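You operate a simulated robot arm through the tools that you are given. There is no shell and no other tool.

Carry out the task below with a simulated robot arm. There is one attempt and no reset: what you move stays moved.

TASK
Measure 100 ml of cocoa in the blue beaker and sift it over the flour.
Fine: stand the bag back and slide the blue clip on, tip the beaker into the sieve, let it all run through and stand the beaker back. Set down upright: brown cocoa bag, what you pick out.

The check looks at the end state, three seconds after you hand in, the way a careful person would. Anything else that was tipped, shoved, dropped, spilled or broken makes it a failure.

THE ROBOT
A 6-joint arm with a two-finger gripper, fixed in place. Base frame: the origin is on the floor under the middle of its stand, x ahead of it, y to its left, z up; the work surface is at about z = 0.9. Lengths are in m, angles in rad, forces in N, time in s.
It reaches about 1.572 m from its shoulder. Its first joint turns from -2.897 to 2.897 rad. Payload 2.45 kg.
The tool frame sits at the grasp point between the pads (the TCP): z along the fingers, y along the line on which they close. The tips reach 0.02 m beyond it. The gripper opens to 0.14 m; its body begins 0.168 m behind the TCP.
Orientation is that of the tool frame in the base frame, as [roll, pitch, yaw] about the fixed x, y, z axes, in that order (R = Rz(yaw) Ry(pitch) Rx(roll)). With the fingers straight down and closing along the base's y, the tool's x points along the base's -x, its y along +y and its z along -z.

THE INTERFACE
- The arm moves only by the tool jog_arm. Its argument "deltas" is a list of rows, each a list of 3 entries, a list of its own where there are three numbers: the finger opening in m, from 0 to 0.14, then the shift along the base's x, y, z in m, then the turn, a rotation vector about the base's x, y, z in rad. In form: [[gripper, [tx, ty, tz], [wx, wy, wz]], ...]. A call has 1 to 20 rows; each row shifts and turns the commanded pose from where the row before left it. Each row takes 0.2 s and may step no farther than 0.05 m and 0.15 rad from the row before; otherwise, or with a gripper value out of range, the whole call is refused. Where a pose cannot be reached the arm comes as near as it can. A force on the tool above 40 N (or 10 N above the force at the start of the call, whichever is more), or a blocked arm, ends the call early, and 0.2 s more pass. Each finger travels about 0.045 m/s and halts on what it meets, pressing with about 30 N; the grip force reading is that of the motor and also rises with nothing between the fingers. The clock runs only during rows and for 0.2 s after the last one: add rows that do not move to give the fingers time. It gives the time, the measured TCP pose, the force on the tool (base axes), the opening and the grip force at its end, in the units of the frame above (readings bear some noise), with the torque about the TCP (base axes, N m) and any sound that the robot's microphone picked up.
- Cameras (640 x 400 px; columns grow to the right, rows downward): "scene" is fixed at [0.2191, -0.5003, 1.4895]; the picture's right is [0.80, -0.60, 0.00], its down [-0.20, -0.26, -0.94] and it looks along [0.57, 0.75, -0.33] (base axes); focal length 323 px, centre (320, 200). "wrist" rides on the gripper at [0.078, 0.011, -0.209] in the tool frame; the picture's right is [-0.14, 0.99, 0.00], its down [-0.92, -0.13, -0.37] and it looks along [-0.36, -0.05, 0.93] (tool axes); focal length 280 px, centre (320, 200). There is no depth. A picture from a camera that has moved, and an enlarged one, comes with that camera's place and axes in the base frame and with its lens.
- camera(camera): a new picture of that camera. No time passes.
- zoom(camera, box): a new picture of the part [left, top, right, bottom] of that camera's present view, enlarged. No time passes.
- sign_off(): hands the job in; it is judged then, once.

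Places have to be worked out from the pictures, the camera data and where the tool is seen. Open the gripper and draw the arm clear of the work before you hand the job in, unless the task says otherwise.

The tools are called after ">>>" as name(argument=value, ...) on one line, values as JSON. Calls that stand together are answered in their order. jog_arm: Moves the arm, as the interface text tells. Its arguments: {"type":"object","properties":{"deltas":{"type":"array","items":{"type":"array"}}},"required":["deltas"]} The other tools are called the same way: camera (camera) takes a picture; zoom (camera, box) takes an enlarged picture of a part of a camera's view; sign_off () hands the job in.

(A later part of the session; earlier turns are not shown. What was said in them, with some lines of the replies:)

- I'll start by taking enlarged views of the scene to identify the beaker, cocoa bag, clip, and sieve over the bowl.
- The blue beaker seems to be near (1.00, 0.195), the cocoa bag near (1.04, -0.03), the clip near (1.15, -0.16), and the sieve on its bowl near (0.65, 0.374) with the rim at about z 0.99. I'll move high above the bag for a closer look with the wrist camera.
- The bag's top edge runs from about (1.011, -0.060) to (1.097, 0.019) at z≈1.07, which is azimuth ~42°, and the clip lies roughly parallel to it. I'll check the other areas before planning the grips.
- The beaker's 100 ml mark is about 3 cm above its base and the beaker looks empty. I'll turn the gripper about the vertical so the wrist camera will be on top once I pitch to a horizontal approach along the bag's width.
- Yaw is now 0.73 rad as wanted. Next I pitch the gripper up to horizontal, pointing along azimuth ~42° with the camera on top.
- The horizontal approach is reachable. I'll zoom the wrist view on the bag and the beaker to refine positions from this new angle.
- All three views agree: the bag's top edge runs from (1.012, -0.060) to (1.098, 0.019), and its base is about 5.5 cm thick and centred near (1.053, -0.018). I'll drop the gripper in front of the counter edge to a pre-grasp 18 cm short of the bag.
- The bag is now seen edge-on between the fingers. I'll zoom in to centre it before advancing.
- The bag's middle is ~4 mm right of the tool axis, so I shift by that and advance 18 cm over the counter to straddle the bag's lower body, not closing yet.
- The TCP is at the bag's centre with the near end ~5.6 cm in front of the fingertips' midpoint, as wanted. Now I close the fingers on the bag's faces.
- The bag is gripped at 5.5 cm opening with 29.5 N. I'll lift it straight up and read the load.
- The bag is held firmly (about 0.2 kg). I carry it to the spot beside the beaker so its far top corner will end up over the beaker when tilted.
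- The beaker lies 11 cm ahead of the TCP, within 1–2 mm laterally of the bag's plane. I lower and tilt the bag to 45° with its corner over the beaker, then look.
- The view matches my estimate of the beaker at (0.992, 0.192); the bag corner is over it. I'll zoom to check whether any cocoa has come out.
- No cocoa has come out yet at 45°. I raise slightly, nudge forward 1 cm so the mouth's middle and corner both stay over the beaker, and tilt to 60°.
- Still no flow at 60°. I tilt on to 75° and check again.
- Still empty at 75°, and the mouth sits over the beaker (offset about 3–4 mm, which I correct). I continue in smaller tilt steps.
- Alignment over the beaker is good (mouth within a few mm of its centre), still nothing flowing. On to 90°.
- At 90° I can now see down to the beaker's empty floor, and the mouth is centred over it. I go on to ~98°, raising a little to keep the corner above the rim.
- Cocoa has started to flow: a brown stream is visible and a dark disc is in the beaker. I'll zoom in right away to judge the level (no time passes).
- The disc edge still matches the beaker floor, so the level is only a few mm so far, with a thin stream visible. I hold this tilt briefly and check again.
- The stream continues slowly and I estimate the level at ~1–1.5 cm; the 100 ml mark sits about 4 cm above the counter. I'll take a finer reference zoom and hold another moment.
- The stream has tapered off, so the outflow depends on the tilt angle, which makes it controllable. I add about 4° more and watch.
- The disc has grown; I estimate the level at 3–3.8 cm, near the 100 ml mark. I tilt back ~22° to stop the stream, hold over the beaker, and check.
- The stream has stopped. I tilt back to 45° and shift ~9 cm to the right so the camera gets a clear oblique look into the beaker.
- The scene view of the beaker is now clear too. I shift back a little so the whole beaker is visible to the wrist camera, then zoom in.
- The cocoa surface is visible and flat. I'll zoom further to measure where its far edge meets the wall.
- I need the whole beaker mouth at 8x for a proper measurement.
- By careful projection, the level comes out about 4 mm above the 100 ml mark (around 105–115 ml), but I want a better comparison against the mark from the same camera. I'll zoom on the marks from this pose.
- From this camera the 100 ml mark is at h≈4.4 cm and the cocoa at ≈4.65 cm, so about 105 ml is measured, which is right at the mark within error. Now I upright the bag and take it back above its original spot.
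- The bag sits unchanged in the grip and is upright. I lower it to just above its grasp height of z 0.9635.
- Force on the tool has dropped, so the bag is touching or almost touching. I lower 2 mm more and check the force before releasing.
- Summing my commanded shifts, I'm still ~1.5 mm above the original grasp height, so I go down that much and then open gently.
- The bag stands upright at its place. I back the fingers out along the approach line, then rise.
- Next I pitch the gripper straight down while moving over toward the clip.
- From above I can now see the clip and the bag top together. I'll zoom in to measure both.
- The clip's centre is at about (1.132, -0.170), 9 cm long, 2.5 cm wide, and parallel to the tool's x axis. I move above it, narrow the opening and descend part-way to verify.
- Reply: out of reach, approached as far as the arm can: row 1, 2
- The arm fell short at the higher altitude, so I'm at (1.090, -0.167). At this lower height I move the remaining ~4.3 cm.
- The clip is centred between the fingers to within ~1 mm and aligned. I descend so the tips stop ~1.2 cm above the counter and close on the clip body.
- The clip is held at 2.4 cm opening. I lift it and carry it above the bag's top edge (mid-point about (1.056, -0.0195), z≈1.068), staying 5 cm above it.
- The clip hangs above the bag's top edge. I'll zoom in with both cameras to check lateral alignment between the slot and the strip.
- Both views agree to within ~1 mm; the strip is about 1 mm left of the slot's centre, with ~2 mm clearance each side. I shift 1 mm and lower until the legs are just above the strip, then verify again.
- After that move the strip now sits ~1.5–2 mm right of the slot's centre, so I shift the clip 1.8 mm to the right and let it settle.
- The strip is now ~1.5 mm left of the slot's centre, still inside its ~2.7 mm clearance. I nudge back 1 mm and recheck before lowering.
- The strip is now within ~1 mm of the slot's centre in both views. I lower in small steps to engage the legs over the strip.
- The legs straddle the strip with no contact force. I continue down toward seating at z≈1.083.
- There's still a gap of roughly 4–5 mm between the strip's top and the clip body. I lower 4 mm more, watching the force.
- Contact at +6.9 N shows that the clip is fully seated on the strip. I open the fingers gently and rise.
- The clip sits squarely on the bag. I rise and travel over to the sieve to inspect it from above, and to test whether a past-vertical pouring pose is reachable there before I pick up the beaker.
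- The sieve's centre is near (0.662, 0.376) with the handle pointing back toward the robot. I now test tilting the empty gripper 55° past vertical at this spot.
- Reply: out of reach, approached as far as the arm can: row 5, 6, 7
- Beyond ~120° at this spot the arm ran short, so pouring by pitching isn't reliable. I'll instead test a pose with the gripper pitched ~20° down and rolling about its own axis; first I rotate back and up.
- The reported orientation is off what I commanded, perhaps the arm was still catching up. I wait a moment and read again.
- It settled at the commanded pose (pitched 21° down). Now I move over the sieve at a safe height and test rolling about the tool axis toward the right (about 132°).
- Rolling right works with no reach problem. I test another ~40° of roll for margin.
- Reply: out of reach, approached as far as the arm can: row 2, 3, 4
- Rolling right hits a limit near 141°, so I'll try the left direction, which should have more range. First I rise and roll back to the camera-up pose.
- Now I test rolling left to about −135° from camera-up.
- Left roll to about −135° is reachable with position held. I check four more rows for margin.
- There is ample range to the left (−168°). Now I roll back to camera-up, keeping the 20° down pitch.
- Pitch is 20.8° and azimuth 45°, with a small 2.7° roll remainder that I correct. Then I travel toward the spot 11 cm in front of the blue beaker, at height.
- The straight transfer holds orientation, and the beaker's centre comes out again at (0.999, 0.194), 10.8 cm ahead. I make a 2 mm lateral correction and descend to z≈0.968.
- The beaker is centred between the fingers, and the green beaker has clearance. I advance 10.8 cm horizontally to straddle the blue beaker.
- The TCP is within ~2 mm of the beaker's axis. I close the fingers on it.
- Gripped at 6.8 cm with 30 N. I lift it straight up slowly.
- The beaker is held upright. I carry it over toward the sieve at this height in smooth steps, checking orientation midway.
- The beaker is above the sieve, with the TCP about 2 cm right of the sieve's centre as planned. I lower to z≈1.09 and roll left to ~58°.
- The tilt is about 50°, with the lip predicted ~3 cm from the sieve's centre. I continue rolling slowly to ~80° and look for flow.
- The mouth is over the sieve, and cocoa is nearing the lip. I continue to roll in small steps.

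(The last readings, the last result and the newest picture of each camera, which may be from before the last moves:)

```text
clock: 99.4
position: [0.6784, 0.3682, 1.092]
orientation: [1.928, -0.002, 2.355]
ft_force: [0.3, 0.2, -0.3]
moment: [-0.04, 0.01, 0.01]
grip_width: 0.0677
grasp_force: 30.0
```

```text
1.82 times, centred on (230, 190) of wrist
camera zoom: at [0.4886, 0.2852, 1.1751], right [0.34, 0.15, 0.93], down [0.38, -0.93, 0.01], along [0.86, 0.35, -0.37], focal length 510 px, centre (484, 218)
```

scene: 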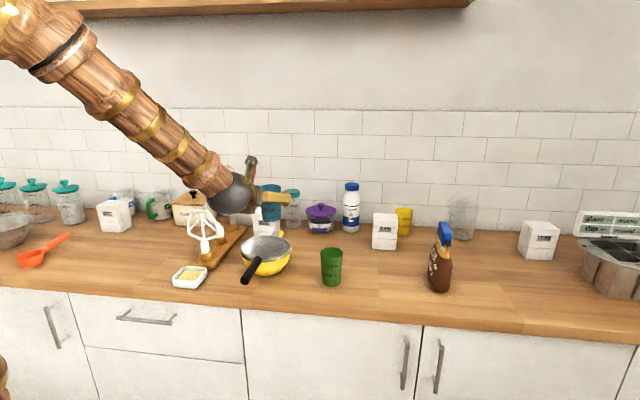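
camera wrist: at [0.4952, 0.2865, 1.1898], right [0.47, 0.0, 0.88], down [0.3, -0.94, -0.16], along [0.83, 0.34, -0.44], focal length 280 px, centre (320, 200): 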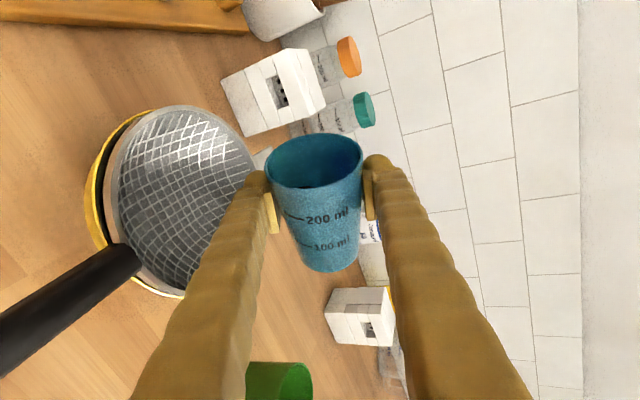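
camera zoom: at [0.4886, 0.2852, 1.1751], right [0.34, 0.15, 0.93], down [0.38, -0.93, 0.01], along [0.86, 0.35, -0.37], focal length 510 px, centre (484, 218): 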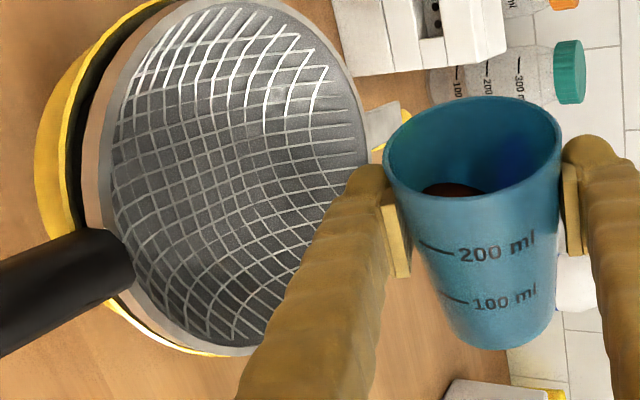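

Still holding at ~83° of tilt. I roll two more small steps.

>>> jog_arm(deltas=[[0.055, [0, 0, 0], [-0.0659, -0.0664, 0.0353]], [0.055, [0, 0, 0], [-0.0659, -0.0664, 0.0353]], [0.055, [0, 0, 0], [0, 0, 0]]])

>>> zoom(camera="scene", box=[220, 170, 340, 290])

>>> zoom(camera="wrist", box=[80, 80, 380, 300])

```text
clock: 100.2
position: [0.6783, 0.3677, 1.0911]
orientation: [1.934, 0.185, 2.427]
ft_force: [-0.5, 0.1, 0.0]
moment: [-0.02, -0.02, 0.03]
grip_width: 0.068
grasp_force: 29.8
```

```text
3.33 times, centred on (280, 230) of scene
camera zoom: at [0.2191, -0.5003, 1.4895], right [0.8, -0.6, 0.0], down [-0.2, -0.26, -0.94], along [0.57, 0.75, -0.33], focal length 1077 px, centre (453, 100)
```

zoom: 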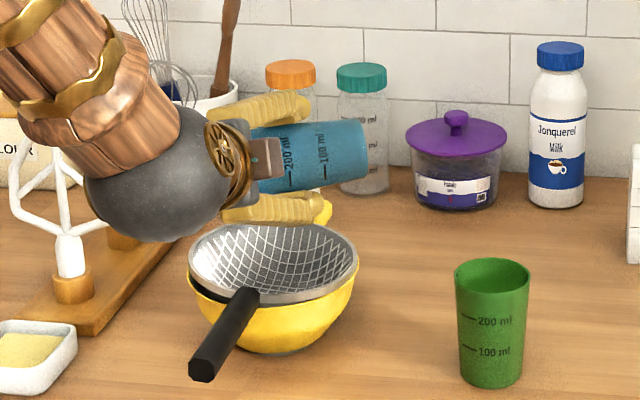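

```text
1.82 times, centred on (230, 190) of wrist
camera zoom: at [0.484, 0.2819, 1.161], right [0.2, 0.29, 0.94], down [0.43, -0.89, 0.18], along [0.88, 0.36, -0.3], focal length 510 px, centre (484, 218)
```

zoom: 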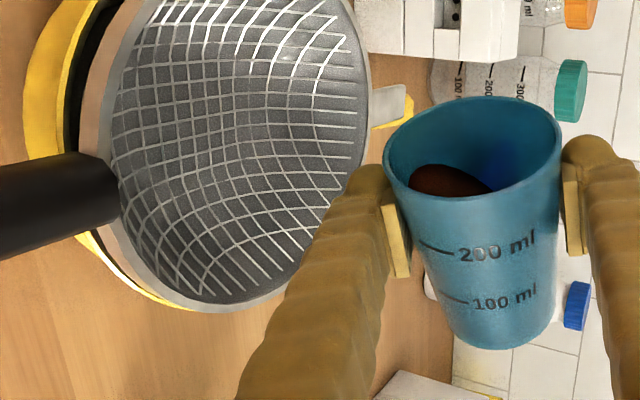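

The cocoa is creeping toward the lip at ~93° tilt. I continue.

>>> jog_arm(deltas=[[0.055, [0, 0, 0], [-0.0659, -0.0664, 0.0353]], [0.055, [0, 0, 0], [-0.0659, -0.0664, 0.0353]], [0.055, [0, 0, 0], [0, 0, 0]]])

>>> zoom(camera="scene", box=[220, 170, 340, 290])

>>> zoom(camera="wrist", box=[80, 60, 380, 280])

```text
clock: 101.0
position: [0.6778, 0.3662, 1.0918]
orientation: [1.954, 0.37, 2.505]
ft_force: [1.2, 0.4, -0.7]
moment: [0.0, 0.0, 0.01]
grip_width: 0.0676
grasp_force: 29.8
```

```text
3.33 times, centred on (280, 230) of scene
camera zoom: at [0.2191, -0.5003, 1.4895], right [0.8, -0.6, 0.0], down [-0.2, -0.26, -0.94], along [0.57, 0.75, -0.33], focal length 1077 px, centre (453, 100)
```

zoom: 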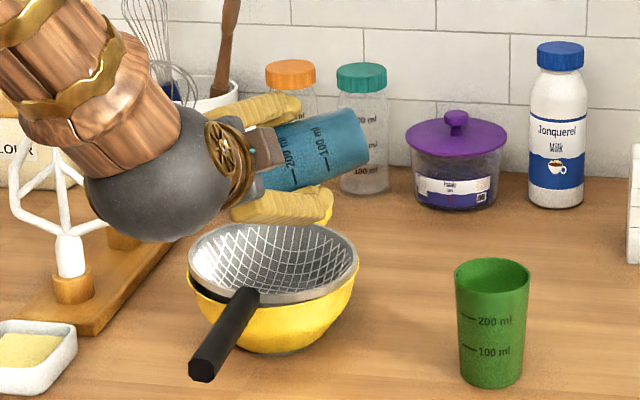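

```text
1.82 times, centred on (230, 170) of wrist
camera zoom: at [0.4821, 0.2759, 1.1467], right [0.06, 0.42, 0.91], down [0.45, -0.82, 0.35], along [0.89, 0.39, -0.24], focal length 510 px, centre (484, 254)
```

zoom: 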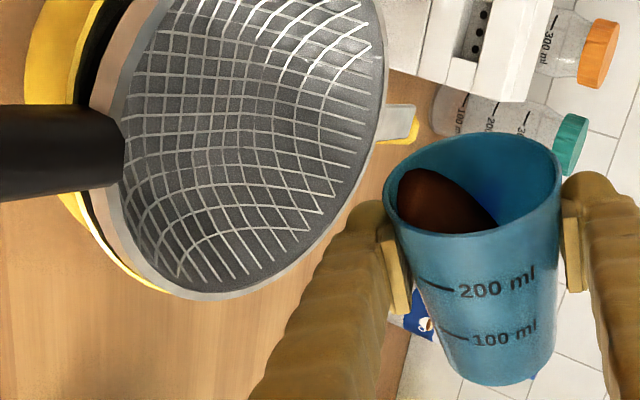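

The cocoa is almost at the lip and the fall line points to the middle of the sieve. I roll a little more and hold.

>>> jog_arm(deltas=[[0.055, [0, 0, 0], [-0.0659, -0.0664, 0.0353]], [0.055, [0, 0, 0], [0, 0, 0]], [0.055, [0, 0, 0], [0, 0, 0]]])

>>> zoom(camera="wrist", box=[80, 60, 380, 280])

>>> zoom(camera="scene", box=[220, 170, 340, 290])

```text
clock: 101.8
position: [0.6791, 0.3664, 1.0919]
orientation: [1.972, 0.463, 2.546]
ft_force: [0.0, 0.6, -0.6]
moment: [0.01, 0.06, 0.02]
grip_width: 0.0677
grasp_force: 29.3
```

```text
1.82 times, centred on (230, 170) of wrist
camera zoom: at [0.4819, 0.2723, 1.1395], right [-0.02, 0.48, 0.88], down [0.45, -0.78, 0.43], along [0.89, 0.41, -0.2], focal length 510 px, centre (484, 254)
```

zoom: 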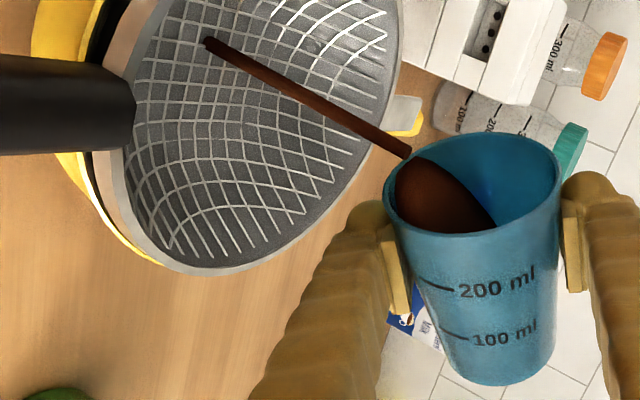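

```text
3.33 times, centred on (280, 230) of scene
camera zoom: at [0.2191, -0.5003, 1.4895], right [0.8, -0.6, 0.0], down [-0.2, -0.26, -0.94], along [0.57, 0.75, -0.33], focal length 1077 px, centre (453, 100)
```

zoom: 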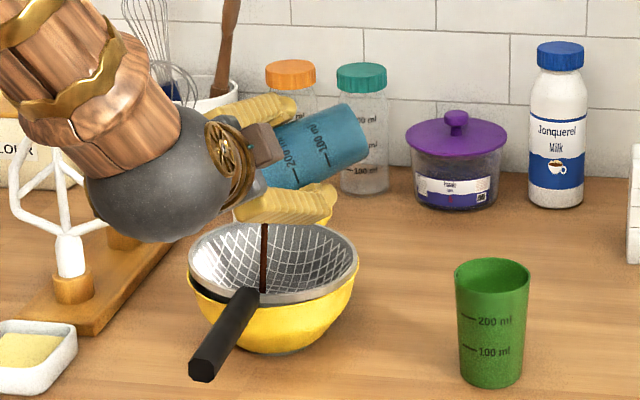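

A clean stream is falling into the middle of the sieve. I hold, then keep rolling gradually to empty the beaker.

>>> jog_arm(deltas=[[0.055, [0, 0, 0], [0, 0, 0]], [0.055, [0, 0, 0], [-0.033, -0.0332, 0.0177]], [0.055, [0, 0, 0], [-0.033, -0.0332, 0.0177]], [0.055, [0, 0, 0], [0, 0, 0]], [0.055, [0, 0, 0], [0, 0, 0]]])

>>> zoom(camera="wrist", box=[80, 40, 380, 260])

>>> zoom(camera="scene", box=[220, 170, 340, 290])

```text
clock: 103.0
position: [0.6785, 0.3667, 1.0925]
orientation: [1.994, 0.552, 2.593]
ft_force: [-0.7, 0.2, 0.0]
moment: [0.01, -0.03, 0.02]
grip_width: 0.0678
grasp_force: 30.2
```

```text
1.82 times, centred on (230, 150) of wrist
camera zoom: at [0.4826, 0.2684, 1.1329], right [-0.09, 0.53, 0.84], down [0.45, -0.73, 0.51], along [0.89, 0.43, -0.17], focal length 510 px, centre (484, 291)
```

zoom: 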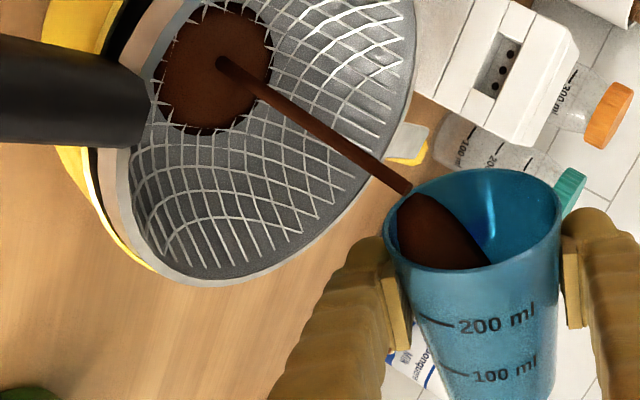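

```text
3.33 times, centred on (280, 230) of scene
camera zoom: at [0.2191, -0.5003, 1.4895], right [0.8, -0.6, 0.0], down [-0.2, -0.26, -0.94], along [0.57, 0.75, -0.33], focal length 1077 px, centre (453, 100)
```

zoom: 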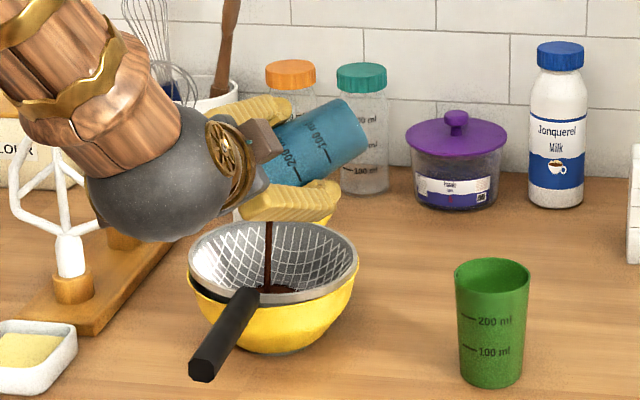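

Cocoa is collecting at the sieve's bottom, well centred. I continue rolling slowly.

>>> jog_arm(deltas=[[0.055, [0, 0, 0], [0, 0, 0]], [0.055, [0, 0, 0], [-0.033, -0.0332, 0.0177]], [0.055, [0, 0, 0], [-0.033, -0.0332, 0.0177]], [0.055, [0, 0, 0], [0, 0, 0]], [0.055, [0, 0, 0], [-0.033, -0.0332, 0.0177]], [0.055, [0, 0, 0], [-0.033, -0.0332, 0.0177]], [0.055, [0, 0, 0], [0, 0, 0]], [0.055, [0, 0, 0], [0, 0, 0]]])

>>> zoom(camera="wrist", box=[80, 20, 380, 240])

>>> zoom(camera="scene", box=[220, 170, 340, 290])

```text
clock: 104.8
position: [0.6777, 0.3662, 1.0922]
orientation: [2.061, 0.733, 2.704]
ft_force: [-0.3, 0.8, -1.0]
moment: [-0.01, -0.01, -0.03]
grip_width: 0.0675
grasp_force: 29.8
```

```text
1.82 times, centred on (230, 130) of wrist
camera zoom: at [0.4852, 0.2592, 1.1209], right [-0.24, 0.63, 0.74], down [0.42, -0.62, 0.66], along [0.88, 0.47, -0.11], focal length 510 px, centre (484, 327)
```

zoom: 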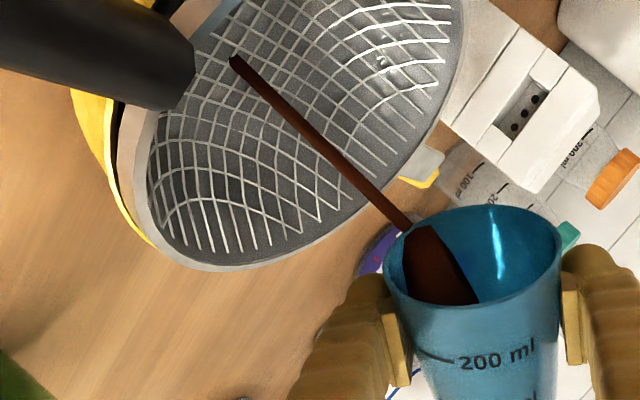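

```text
3.33 times, centred on (280, 230) of scene
camera zoom: at [0.2191, -0.5003, 1.4895], right [0.8, -0.6, 0.0], down [-0.2, -0.26, -0.94], along [0.57, 0.75, -0.33], focal length 1077 px, centre (453, 100)
```

zoom: 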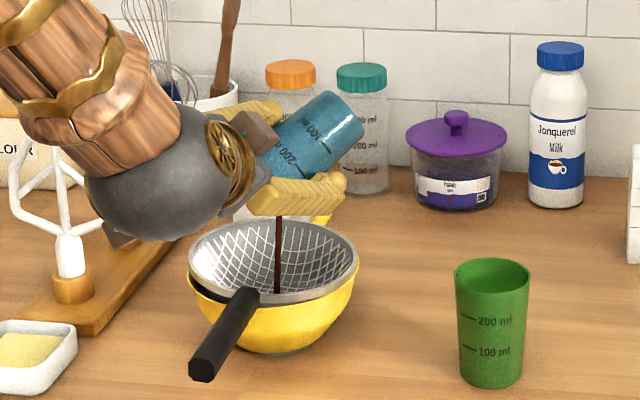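

The sieve lets the cocoa run through by itself. I keep rolling to empty the beaker.

>>> jog_arm(deltas=[[0.055, [0, 0, 0], [-0.033, -0.0332, 0.0177]], [0.055, [0, 0, 0], [0, 0, 0]], [0.055, [0, 0, 0], [-0.033, -0.0332, 0.0177]], [0.055, [0, 0, 0], [0, 0, 0]], [0.055, [0, 0, 0], [-0.033, -0.0332, 0.0177]], [0.055, [0, 0, 0], [0, 0, 0]], [0.055, [0, 0, 0], [-0.033, -0.0332, 0.0177]], [0.055, [0, 0, 0], [0, 0, 0]], [0.055, [0, 0, 0], [-0.033, -0.0332, 0.0177]], [0.055, [0, 0, 0], [0, 0, 0]], [0.055, [0, 0, 0], [-0.033, -0.0332, 0.0177]], [0.055, [0, 0, 0], [0, 0, 0]]])

>>> camera(camera="wrist")

>>> zoom(camera="scene", box=[220, 170, 340, 290])

```text
clock: 107.4
position: [0.6787, 0.3668, 1.0912]
orientation: [2.258, 0.983, 2.958]
ft_force: [0.6, 0.3, 0.3]
moment: [0.02, 0.03, -0.02]
grip_width: 0.0671
grasp_force: 30.1
```

```text
taken
camera wrist: at [0.4935, 0.2427, 1.1054], right [-0.44, 0.72, 0.54], down [0.33, -0.43, 0.84], along [0.84, 0.54, -0.04], focal length 280 px, centre (320, 200)
```

wrist: 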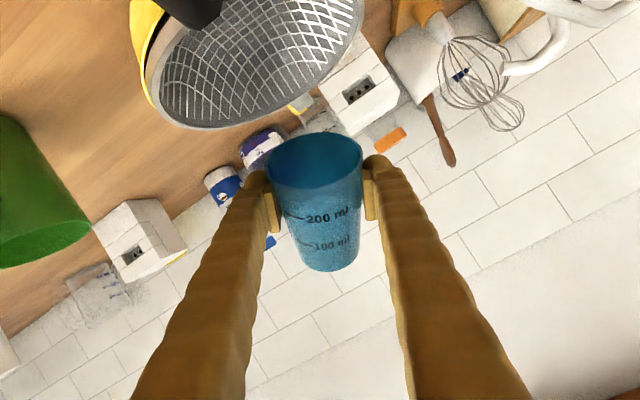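

```text
3.33 times, centred on (280, 230) of scene
camera zoom: at [0.2191, -0.5003, 1.4895], right [0.8, -0.6, 0.0], down [-0.2, -0.26, -0.94], along [0.57, 0.75, -0.33], focal length 1077 px, centre (453, 100)
```

zoom: 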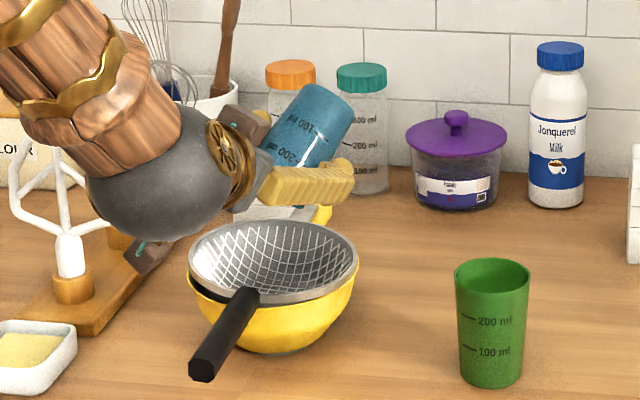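

The stream has ended and the beaker looks empty. I'll zoom to be sure.

>>> zoom(camera="wrist", box=[250, 115, 380, 215])

>>> zoom(camera="wrist", box=[130, 0, 370, 140])

```text
4.00 times, centred on (315, 165) of wrist
camera zoom: at [0.4935, 0.2427, 1.1054], right [-0.44, 0.72, 0.54], down [0.33, -0.43, 0.84], along [0.84, 0.54, -0.04], focal length 1122 px, centre (340, 340)
```

zoom: 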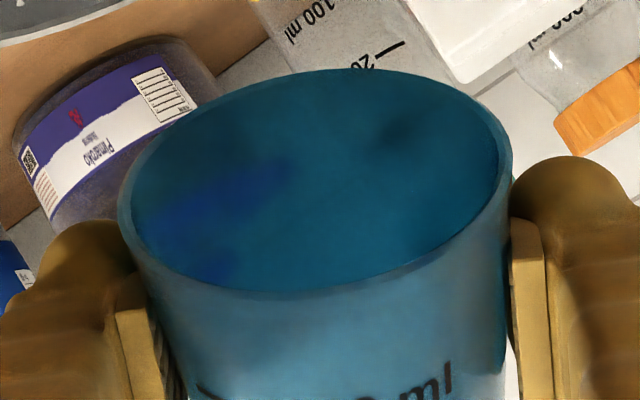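

```text
2.67 times, centred on (250, 70) of wrist
camera zoom: at [0.4935, 0.2427, 1.1054], right [-0.44, 0.72, 0.54], down [0.33, -0.43, 0.84], along [0.84, 0.54, -0.04], focal length 748 px, centre (507, 547)
```

zoom: 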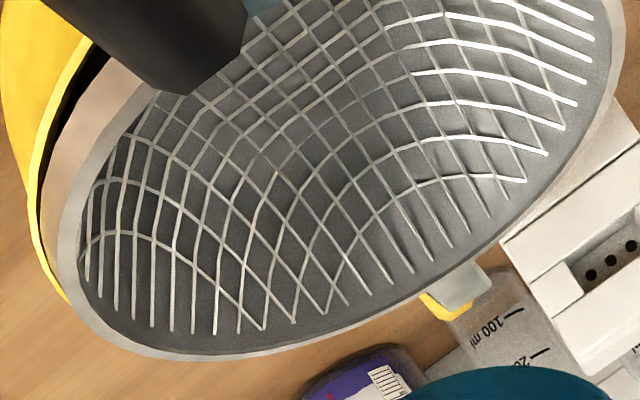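

Nothing is left near the lip. I roll further to ~165° and hold a second so any residue runs out.

>>> jog_arm(deltas=[[0.055, [0, 0, 0], [-0.0495, -0.0498, 0.0265]], [0.055, [0, 0, 0], [-0.0495, -0.0498, 0.0265]], [0.055, [0, 0, 0], [-0.0495, -0.0498, 0.0265]], [0.055, [0, 0, 0], [0, 0, 0]], [0.055, [0, 0, 0], [0, 0, 0]], [0.055, [0, 0, 0], [0, 0, 0]], [0.055, [0, 0, 0], [0, 0, 0]]])

>>> zoom(camera="scene", box=[220, 170, 340, 290])

>>> zoom(camera="wrist", box=[150, 0, 390, 160])

```text
clock: 109.0
position: [0.6791, 0.3674, 1.0922]
orientation: [2.557, 1.137, -2.98]
ft_force: [-0.7, -0.2, 0.1]
moment: [-0.04, -0.02, -0.01]
grip_width: 0.0676
grasp_force: 30.3
```

```text
3.33 times, centred on (280, 230) of scene
camera zoom: at [0.2191, -0.5003, 1.4895], right [0.8, -0.6, 0.0], down [-0.2, -0.26, -0.94], along [0.57, 0.75, -0.33], focal length 1077 px, centre (453, 100)
```

zoom: 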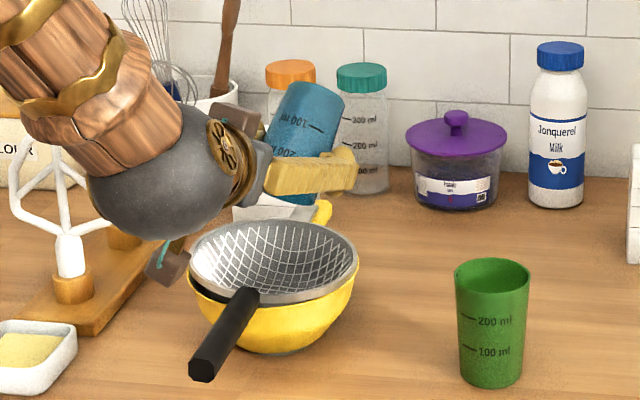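

```text
2.50 times, centred on (270, 80) of wrist
camera zoom: at [0.503, 0.2298, 1.0979], right [-0.56, 0.75, 0.36], down [0.22, -0.28, 0.93], along [0.8, 0.61, -0.01], focal length 701 px, centre (445, 500)
```

zoom: 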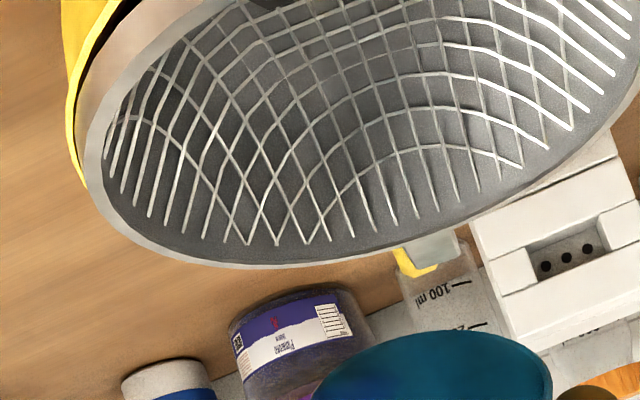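

The beaker is empty. I roll it back upright while rising to travel height.

>>> jog_arm(deltas=[[0.055, [0, 0, 0.01], [0.0952, 0.0959, -0.051]], [0.055, [0, 0, 0.015], [0.0952, 0.0959, -0.051]], [0.055, [0, 0, 0.02], [0.0952, 0.0959, -0.051]], [0.055, [0, 0, 0.02], [0.0952, 0.0959, -0.051]], [0.055, [0, 0, 0], [0.0952, 0.0959, -0.051]], [0.055, [0, 0, 0], [0.0952, 0.0959, -0.051]], [0.055, [0, 0, 0], [0.0952, 0.0959, -0.051]], [0.055, [0, 0, 0], [0.0952, 0.0959, -0.051]], [0.055, [0, 0, 0], [0.0952, 0.0959, -0.051]], [0.055, [0, 0, 0], [0.0952, 0.0959, -0.051]], [0.055, [0, 0, 0], [0.0952, 0.0959, -0.051]], [0.055, [0, 0, 0], [0.0952, 0.0959, -0.051]], [0.055, [0, 0, 0], [0.0952, 0.0959, -0.051]], [0.055, [0, 0, 0], [0.0952, 0.0959, -0.051]], [0.055, [0, 0, 0], [0.0952, 0.0959, -0.051]], [0.055, [0, 0, 0], [0.0952, 0.0959, -0.051]], [0.055, [0, 0, 0], [0.0952, 0.0959, -0.051]], [0.055, [0, 0, 0], [0.0952, 0.0959, -0.051]], [0.055, [0, 0, 0], [0.0952, 0.0959, -0.051]], [0.055, [0, 0, 0], [0.0952, 0.0959, -0.051]]])

>>> camera(camera="wrist")

>>> camera(camera="scene")

```text
clock: 113.2
position: [0.6789, 0.3664, 1.1573]
orientation: [3.13, -1.208, 0.797]
ft_force: [0.0, -0.1, -1.0]
moment: [-0.02, 0.02, -0.01]
grip_width: 0.067
grasp_force: 30.1
```

```text
taken
camera wrist: at [0.5687, 0.2397, 1.3041], right [0.67, -0.73, -0.13], down [-0.56, -0.39, -0.73], along [0.49, 0.56, -0.67], focal length 280 px, centre (320, 200)
```

wrist: 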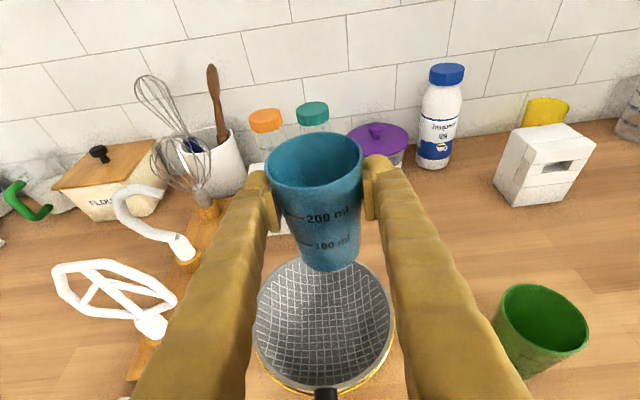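

```text
taken
```

scene: 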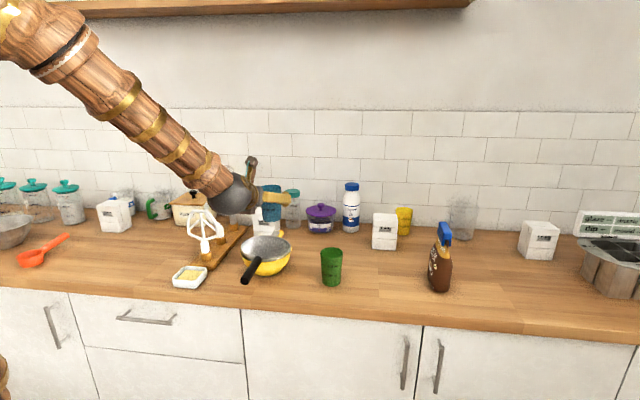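

The beaker is upright again with the same pose relative to the gripper. I carry it back along the reverse path to above its original spot.

>>> jog_arm(deltas=[[0.055, [0.016, -0.0086, 0], [0, 0, 0]], [0.055, [0.0317, -0.0172, 0], [0, 0, 0]], [0.055, [0.0317, -0.0172, 0], [0, 0, 0]], [0.055, [0.0317, -0.0172, 0], [0, 0, 0]], [0.055, [0.0317, -0.0172, 0], [0, 0, 0]], [0.055, [0.0317, -0.0172, 0], [0, 0, 0]], [0.055, [0.0317, -0.0172, 0], [0, 0, 0]], [0.055, [0.0317, -0.0172, 0], [0, 0, 0]], [0.055, [0.0317, -0.0172, 0], [0, 0, 0]], [0.055, [0.0317, -0.0172, 0], [0, 0, 0]], [0.055, [0.016, -0.0086, 0], [0, 0, 0]], [0.055, [0, 0, 0], [0, 0, 0]], [0.055, [0, 0, 0], [0, 0, 0]]])

>>> camera(camera="wrist")

>>> camera(camera="scene")

```text
clock: 116.0
position: [0.9965, 0.1937, 1.1553]
orientation: [3.127, -1.208, 0.804]
ft_force: [0.0, 0.2, -1.3]
moment: [0.03, -0.01, 0.0]
grip_width: 0.0672
grasp_force: 30.5
```

```text
taken
camera wrist: at [0.886, 0.0667, 1.303], right [0.67, -0.73, -0.12], down [-0.56, -0.39, -0.73], along [0.49, 0.56, -0.67], focal length 280 px, centre (320, 200)
```

wrist: 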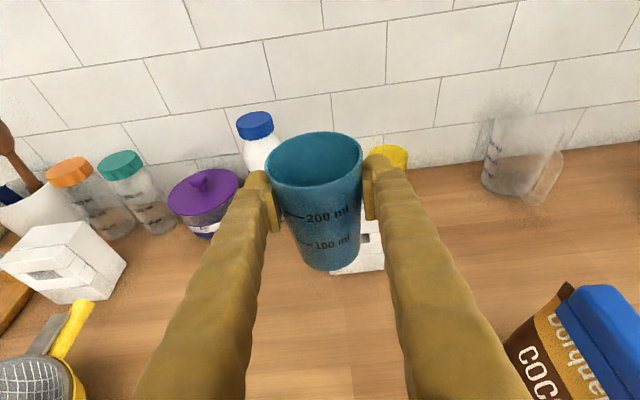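

```text
taken
```

scene: 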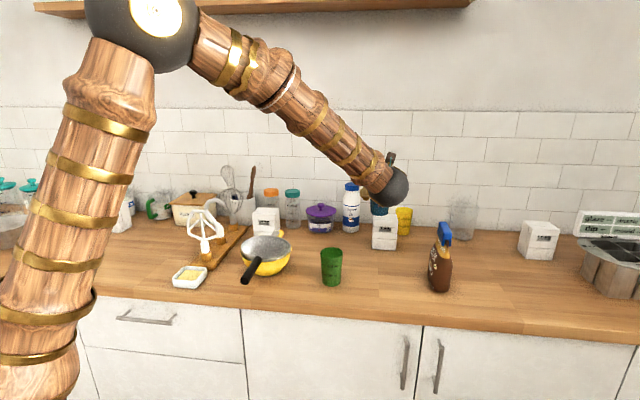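

The beaker may have slid a millimetre or two in the grip while inverted, so I'll lower most of the way and then feel for contact.

>>> jog_arm(deltas=[[0.055, [0, 0, -0.03], [0, 0, 0]], [0.055, [0, 0, -0.035], [0, 0, 0]], [0.055, [0, 0, -0.035], [0, 0, 0]], [0.055, [0, 0, -0.035], [0, 0, 0]], [0.055, [0, 0, -0.03], [0, 0, 0]], [0.055, [0, 0, -0.012], [0, 0, 0]], [0.055, [0, 0, 0], [0, 0, 0]], [0.055, [0, 0, 0], [0, 0, 0]]])

>>> zoom(camera="wrist", box=[240, 110, 400, 290])

>>> zoom(camera="scene", box=[340, 180, 440, 290])

```text
clock: 117.8
position: [0.9957, 0.1941, 0.9784]
orientation: [3.126, -1.208, 0.804]
ft_force: [-0.1, -0.7, -0.5]
moment: [0.01, 0.01, -0.04]
grip_width: 0.067
grasp_force: 30.3
```

```text
2.22 times, centred on (320, 200) of wrist
camera zoom: at [0.8862, 0.0684, 1.1265], right [0.67, -0.73, -0.12], down [-0.56, -0.39, -0.73], along [0.49, 0.56, -0.67], focal length 623 px, centre (320, 200)
```

zoom: 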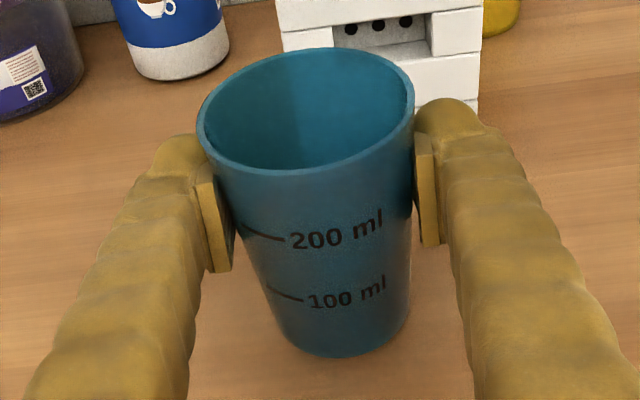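

```text
3.64 times, centred on (390, 235) of scene
camera zoom: at [0.2191, -0.5003, 1.4895], right [0.8, -0.6, 0.0], down [-0.2, -0.26, -0.94], along [0.57, 0.75, -0.33], focal length 1175 px, centre (66, 73)
```

zoom: 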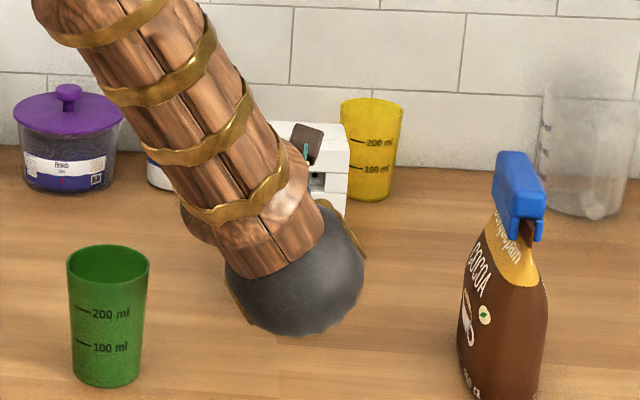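

Now I lower in 3 mm steps, watching the vertical force.

>>> jog_arm(deltas=[[0.055, [0, 0, -0.003], [0, 0, 0]], [0.055, [0, 0, -0.003], [0, 0, 0]], [0.055, [0, 0, 0], [0, 0, 0]]])

>>> jog_arm(deltas=[[0.055, [0, 0, -0.0015], [0, 0, 0]], [0.055, [0, 0, 0], [0, 0, 0]]])

```text
clock: 118.6
position: [0.9958, 0.194, 0.9722]
orientation: [3.125, -1.208, 0.803]
ft_force: [-1.3, -0.8, -0.9]
moment: [0.0, 0.04, 0.0]
grip_width: 0.0669
grasp_force: 29.6
```

```text
clock: 119.2
position: [0.9957, 0.1944, 0.9715]
orientation: [3.125, -1.21, 0.803]
ft_force: [-0.4, 0.4, -0.4]
moment: [-0.01, 0.03, 0.04]
grip_width: 0.0668
grasp_force: 30.6
```

No contact yet at the original grasp height, so the beaker did ride up slightly. I continue down in 1.5 mm steps.

>>> jog_arm(deltas=[[0.055, [0, 0, -0.0015], [0, 0, 0]], [0.055, [0, 0, 0], [0, 0, 0]]])

>>> jog_arm(deltas=[[0.055, [0, 0, -0.0015], [0, 0, 0]], [0.055, [0, 0, 0], [0, 0, 0]]])

>>> jog_arm(deltas=[[0.055, [0, 0, -0.0015], [0, 0, 0]], [0.055, [0, 0, 0], [0, 0, 0]]])

```text
clock: 119.8
position: [0.9969, 0.196, 0.9701]
orientation: [3.126, -1.209, 0.803]
ft_force: [-0.4, -0.3, 9.8]
moment: [0.23, 0.17, 0.03]
grip_width: 0.0669
grasp_force: 29.9
```

```text
clock: 120.4
position: [0.9967, 0.1953, 0.9714]
orientation: [3.124, -1.21, 0.804]
ft_force: [1.3, -1.7, 21.0]
moment: [0.47, 0.04, -0.04]
grip_width: 0.0668
grasp_force: 30.0
```

```text
clock: 121.0
position: [0.9971, 0.1943, 0.968]
orientation: [3.126, -1.21, 0.803]
ft_force: [4.4, -2.7, 26.3]
moment: [0.29, 0.03, -0.08]
grip_width: 0.067
grasp_force: 29.4
```

Contact was made at about z 0.970, and I'm pressing a bit hard now. I back up 3 mm to relieve it before releasing.

>>> jog_arm(deltas=[[0.055, [0, 0, 0.0025], [0, 0, 0]], [0.055, [0, 0, 0], [0, 0, 0]]])

>>> zoom(camera="wrist", box=[240, 110, 400, 290])

```text
clock: 121.6
position: [0.9955, 0.1942, 0.9686]
orientation: [3.131, -1.208, 0.801]
ft_force: [-0.7, 0.0, 6.5]
moment: [0.2, 0.13, 0.0]
grip_width: 0.0666
grasp_force: 30.2
```

```text
2.22 times, centred on (320, 200) of wrist
camera zoom: at [0.8853, 0.0672, 1.1166], right [0.67, -0.73, -0.12], down [-0.56, -0.39, -0.73], along [0.49, 0.56, -0.67], focal length 623 px, centre (320, 200)
```

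zoom: 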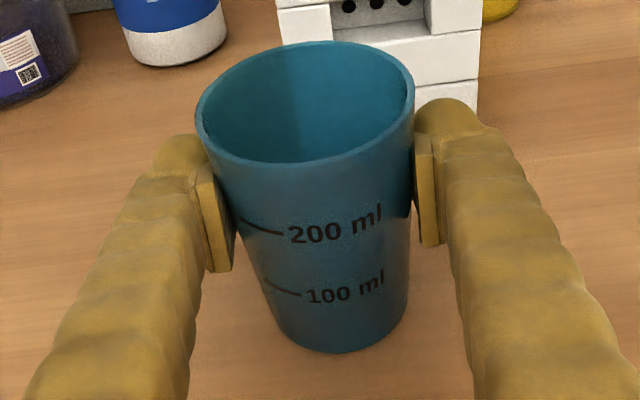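

Light contact (6.5 N) remains. I ease off slightly and open the fingers slowly.

>>> jog_arm(deltas=[[0.055, [0, 0, 0.0006], [0, 0, 0]], [0.065, [0, 0, 0], [0, 0, 0]], [0.07, [0, 0, 0], [0, 0, 0]], [0.075, [0, 0, 0], [0, 0, 0]], [0.085, [0, 0, 0], [0, 0, 0]], [0.1, [0, 0, 0], [0, 0, 0]], [0.11, [0, 0, 0], [0, 0, 0]], [0.11, [0, 0, 0], [0, 0, 0]]])

>>> zoom(camera="wrist", box=[200, 90, 440, 290])

```text
clock: 123.4
position: [0.9951, 0.1944, 0.971]
orientation: [3.125, -1.208, 0.803]
ft_force: [-0.6, -0.7, -0.8]
moment: [0.0, 0.01, 0.01]
grip_width: 0.1102
grasp_force: 0.0
```

```text
2.00 times, centred on (320, 190) of wrist
camera zoom: at [0.8854, 0.0671, 1.1186], right [0.67, -0.73, -0.12], down [-0.56, -0.39, -0.73], along [0.49, 0.56, -0.67], focal length 561 px, centre (320, 220)
```

zoom: 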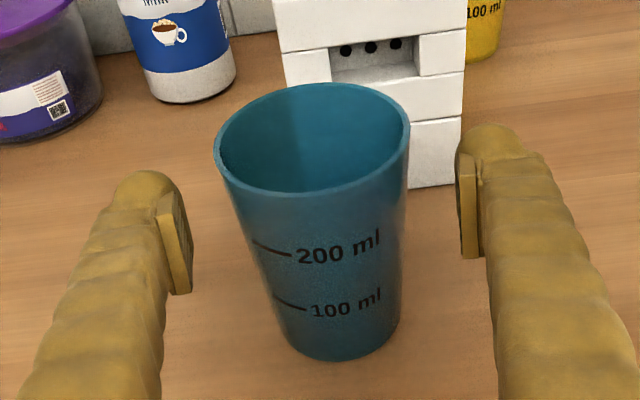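

The beaker stands free. I back the gripper straight out, then rise.

>>> jog_arm(deltas=[[0.11, [-0.0195, -0.0195, 0], [0, 0, 0]], [0.11, [-0.0195, -0.0195, 0], [0, 0, 0]], [0.11, [-0.0195, -0.0195, 0], [0, 0, 0]], [0.11, [-0.0195, -0.0195, 0], [0, 0, 0]], [0.11, [0, 0, 0.04], [0, 0, 0]], [0.11, [0, 0, 0.04], [0, 0, 0]], [0.11, [0, 0, 0.04], [0, 0, 0]], [0.11, [0, 0, 0.04], [0, 0, 0]], [0.11, [0, 0, 0.04], [0, 0, 0]], [0.11, [0, 0, 0.04], [0, 0, 0]], [0.11, [0, 0, 0], [0, 0, 0]]])

>>> camera(camera="wrist")

>>> camera(camera="scene")

```text
clock: 125.8
position: [0.918, 0.1163, 1.2122]
orientation: [3.128, -1.209, 0.803]
ft_force: [-0.3, 0.8, 0.2]
moment: [-0.01, 0.03, 0.0]
grip_width: 0.11
grasp_force: 0.0
```

```text
taken
camera wrist: at [0.8079, -0.0095, 1.3598], right [0.67, -0.73, -0.12], down [-0.56, -0.39, -0.73], along [0.49, 0.56, -0.67], focal length 280 px, centre (320, 200)
```

wrist: 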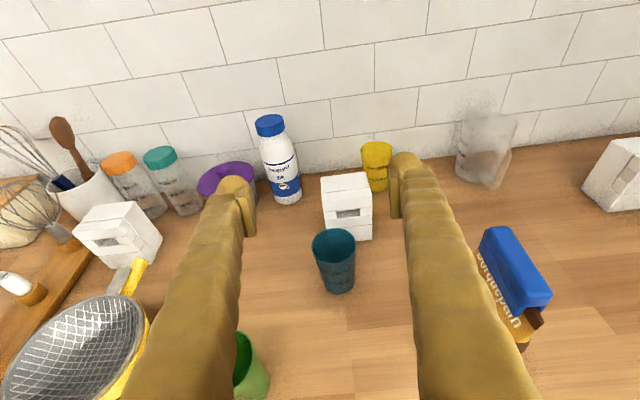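

```text
taken
```

scene: 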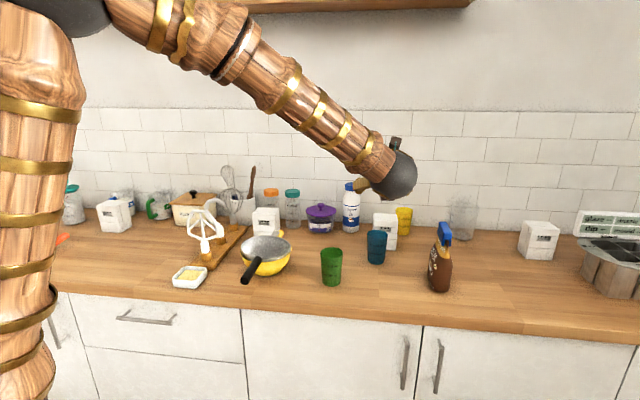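

All items are back in place. I'll check for residue in the beaker, the sieve, and on the counter.

>>> zoom(camera="wrist", box=[290, 210, 380, 310])

>>> zoom(camera="wrist", box=[0, 250, 180, 400])

>>> zoom(camera="scene", box=[220, 200, 480, 310])

```text
4.00 times, centred on (335, 260) of wrist
camera zoom: at [0.8079, -0.0095, 1.3598], right [0.67, -0.73, -0.12], down [-0.56, -0.39, -0.73], along [0.49, 0.56, -0.67], focal length 1122 px, centre (260, -40)
```

zoom: 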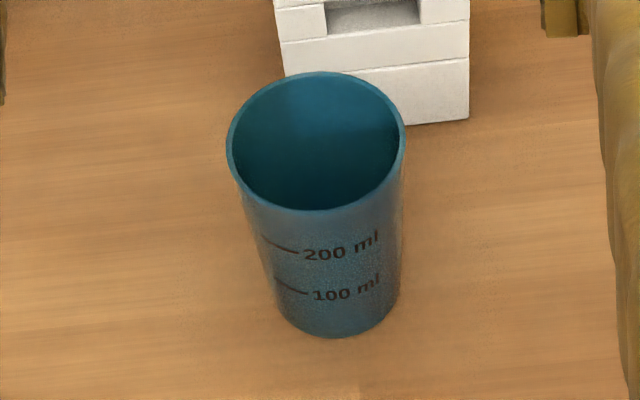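

```text
2.67 times, centred on (90, 325) of wrist
camera zoom: at [0.8079, -0.0095, 1.3598], right [0.67, -0.73, -0.12], down [-0.56, -0.39, -0.73], along [0.49, 0.56, -0.67], focal length 748 px, centre (933, -133)
```

zoom: 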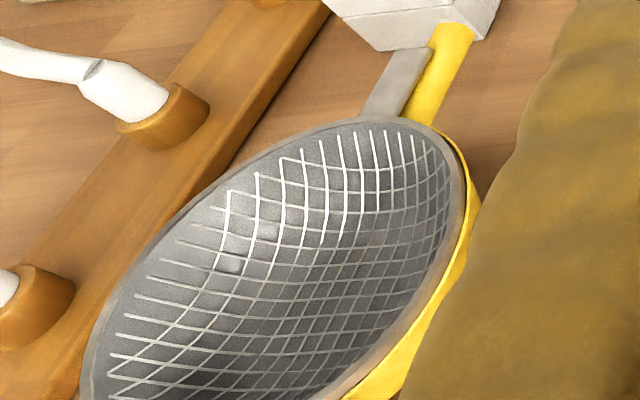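

```text
2.46 times, centred on (350, 255) of scene
camera zoom: at [0.2191, -0.5003, 1.4895], right [0.8, -0.6, 0.0], down [-0.2, -0.26, -0.94], along [0.57, 0.75, -0.33], focal length 795 px, centre (246, 65)
```

zoom: 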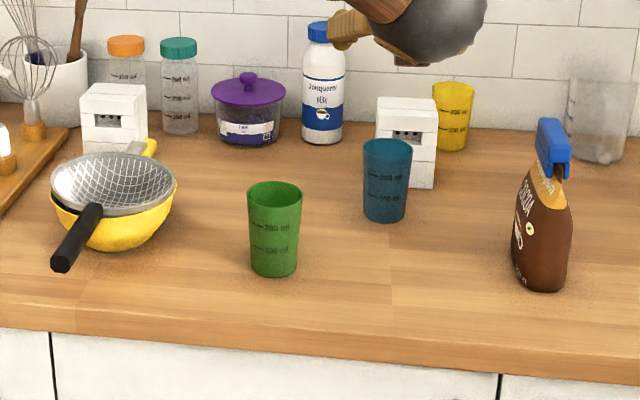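

The beaker is empty, the sieve is clear, and nothing is spilled. I check the clip closely and draw the arm clear, up and away from the counter.

>>> jog_arm(deltas=[[0.11, [-0.023, -0.029, 0.018], [0, 0, 0]], [0.11, [-0.023, -0.029, 0.018], [0, 0, 0]], [0.11, [-0.023, -0.029, 0.018], [0, 0, 0]], [0.14, [-0.023, -0.029, 0.018], [0, 0, 0]], [0.14, [-0.023, -0.029, 0.018], [0, 0, 0]], [0.14, [-0.023, -0.029, 0.018], [0, 0, 0]], [0.14, [0, 0, 0], [0, 0, 0]], [0.14, [0, 0, 0], [0, 0, 0]]])

>>> camera(camera="scene")

>>> camera(camera="wrist")

>>> zoom(camera="scene", box=[415, 210, 475, 300])

```text
clock: 127.6
position: [0.7801, -0.0572, 1.3186]
orientation: [3.125, -1.209, 0.803]
ft_force: [-0.1, -0.1, 0.5]
moment: [0.0, 0.0, -0.01]
grip_width: 0.1401
grasp_force: 0.0
```

```text
taken
```

scene: 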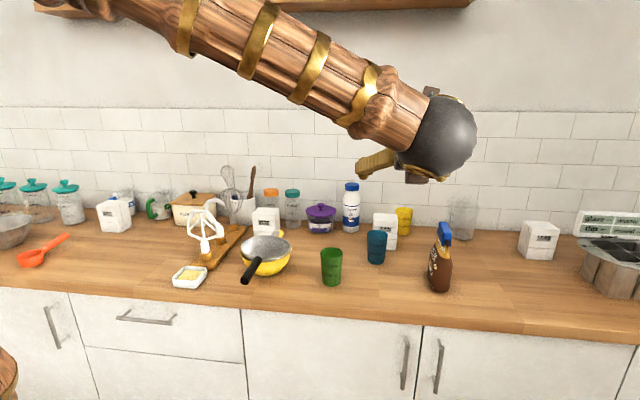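

```text
taken
camera wrist: at [0.6694, -0.1837, 1.4664], right [0.67, -0.73, -0.12], down [-0.56, -0.39, -0.73], along [0.49, 0.56, -0.67], focal length 280 px, centre (320, 200)
```

wrist: 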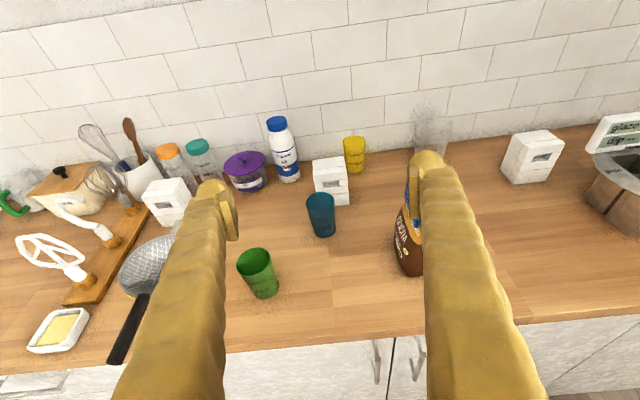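

```text
4.44 times, centred on (445, 255) of scene
camera zoom: at [0.2191, -0.5003, 1.4895], right [0.8, -0.6, 0.0], down [-0.2, -0.26, -0.94], along [0.57, 0.75, -0.33], focal length 1436 px, centre (-236, -44)
```

zoom: 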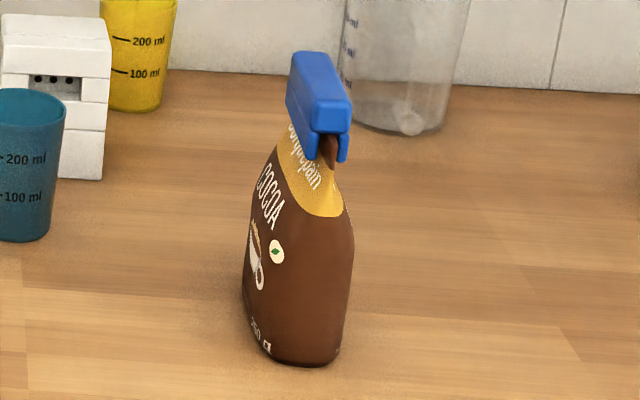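

The bag stands upright with the clip seated, and the beaker is back upright and empty. The cocoa has run through the sieve, nothing else moved, and the arm is clear with the gripper open. I hand in.

>>> sign_off()

```text
The job is handed in.
```

I measured the cocoa in the blue beaker, sifted it over the bowl, and handed the job in. I haven't seen the result of the check.

- **Amount:** The level came out a little above the 100 ml mark. My estimate from the camera views is 105–107 ml, and I couldn't take the excess back out.
- **Sifting:** The beaker was emptied into the sieve, and the cocoa ran through on its own. I saw no cocoa left in the beaker or the sieve, and none on the counter.
- **Bag and clip:** The cocoa bag stands upright in its original spot, with the blue clip seated on its top edge.
- **Beaker:** It slid slightly in the grip while upside down. When setting it down I pressed with up to about 26 N before easing off. It stands upright within a few millimetres of where it started.

The gripper is open and the arm is clear of the counter. In the last pictures nothing else looked moved, tipped or spilled.
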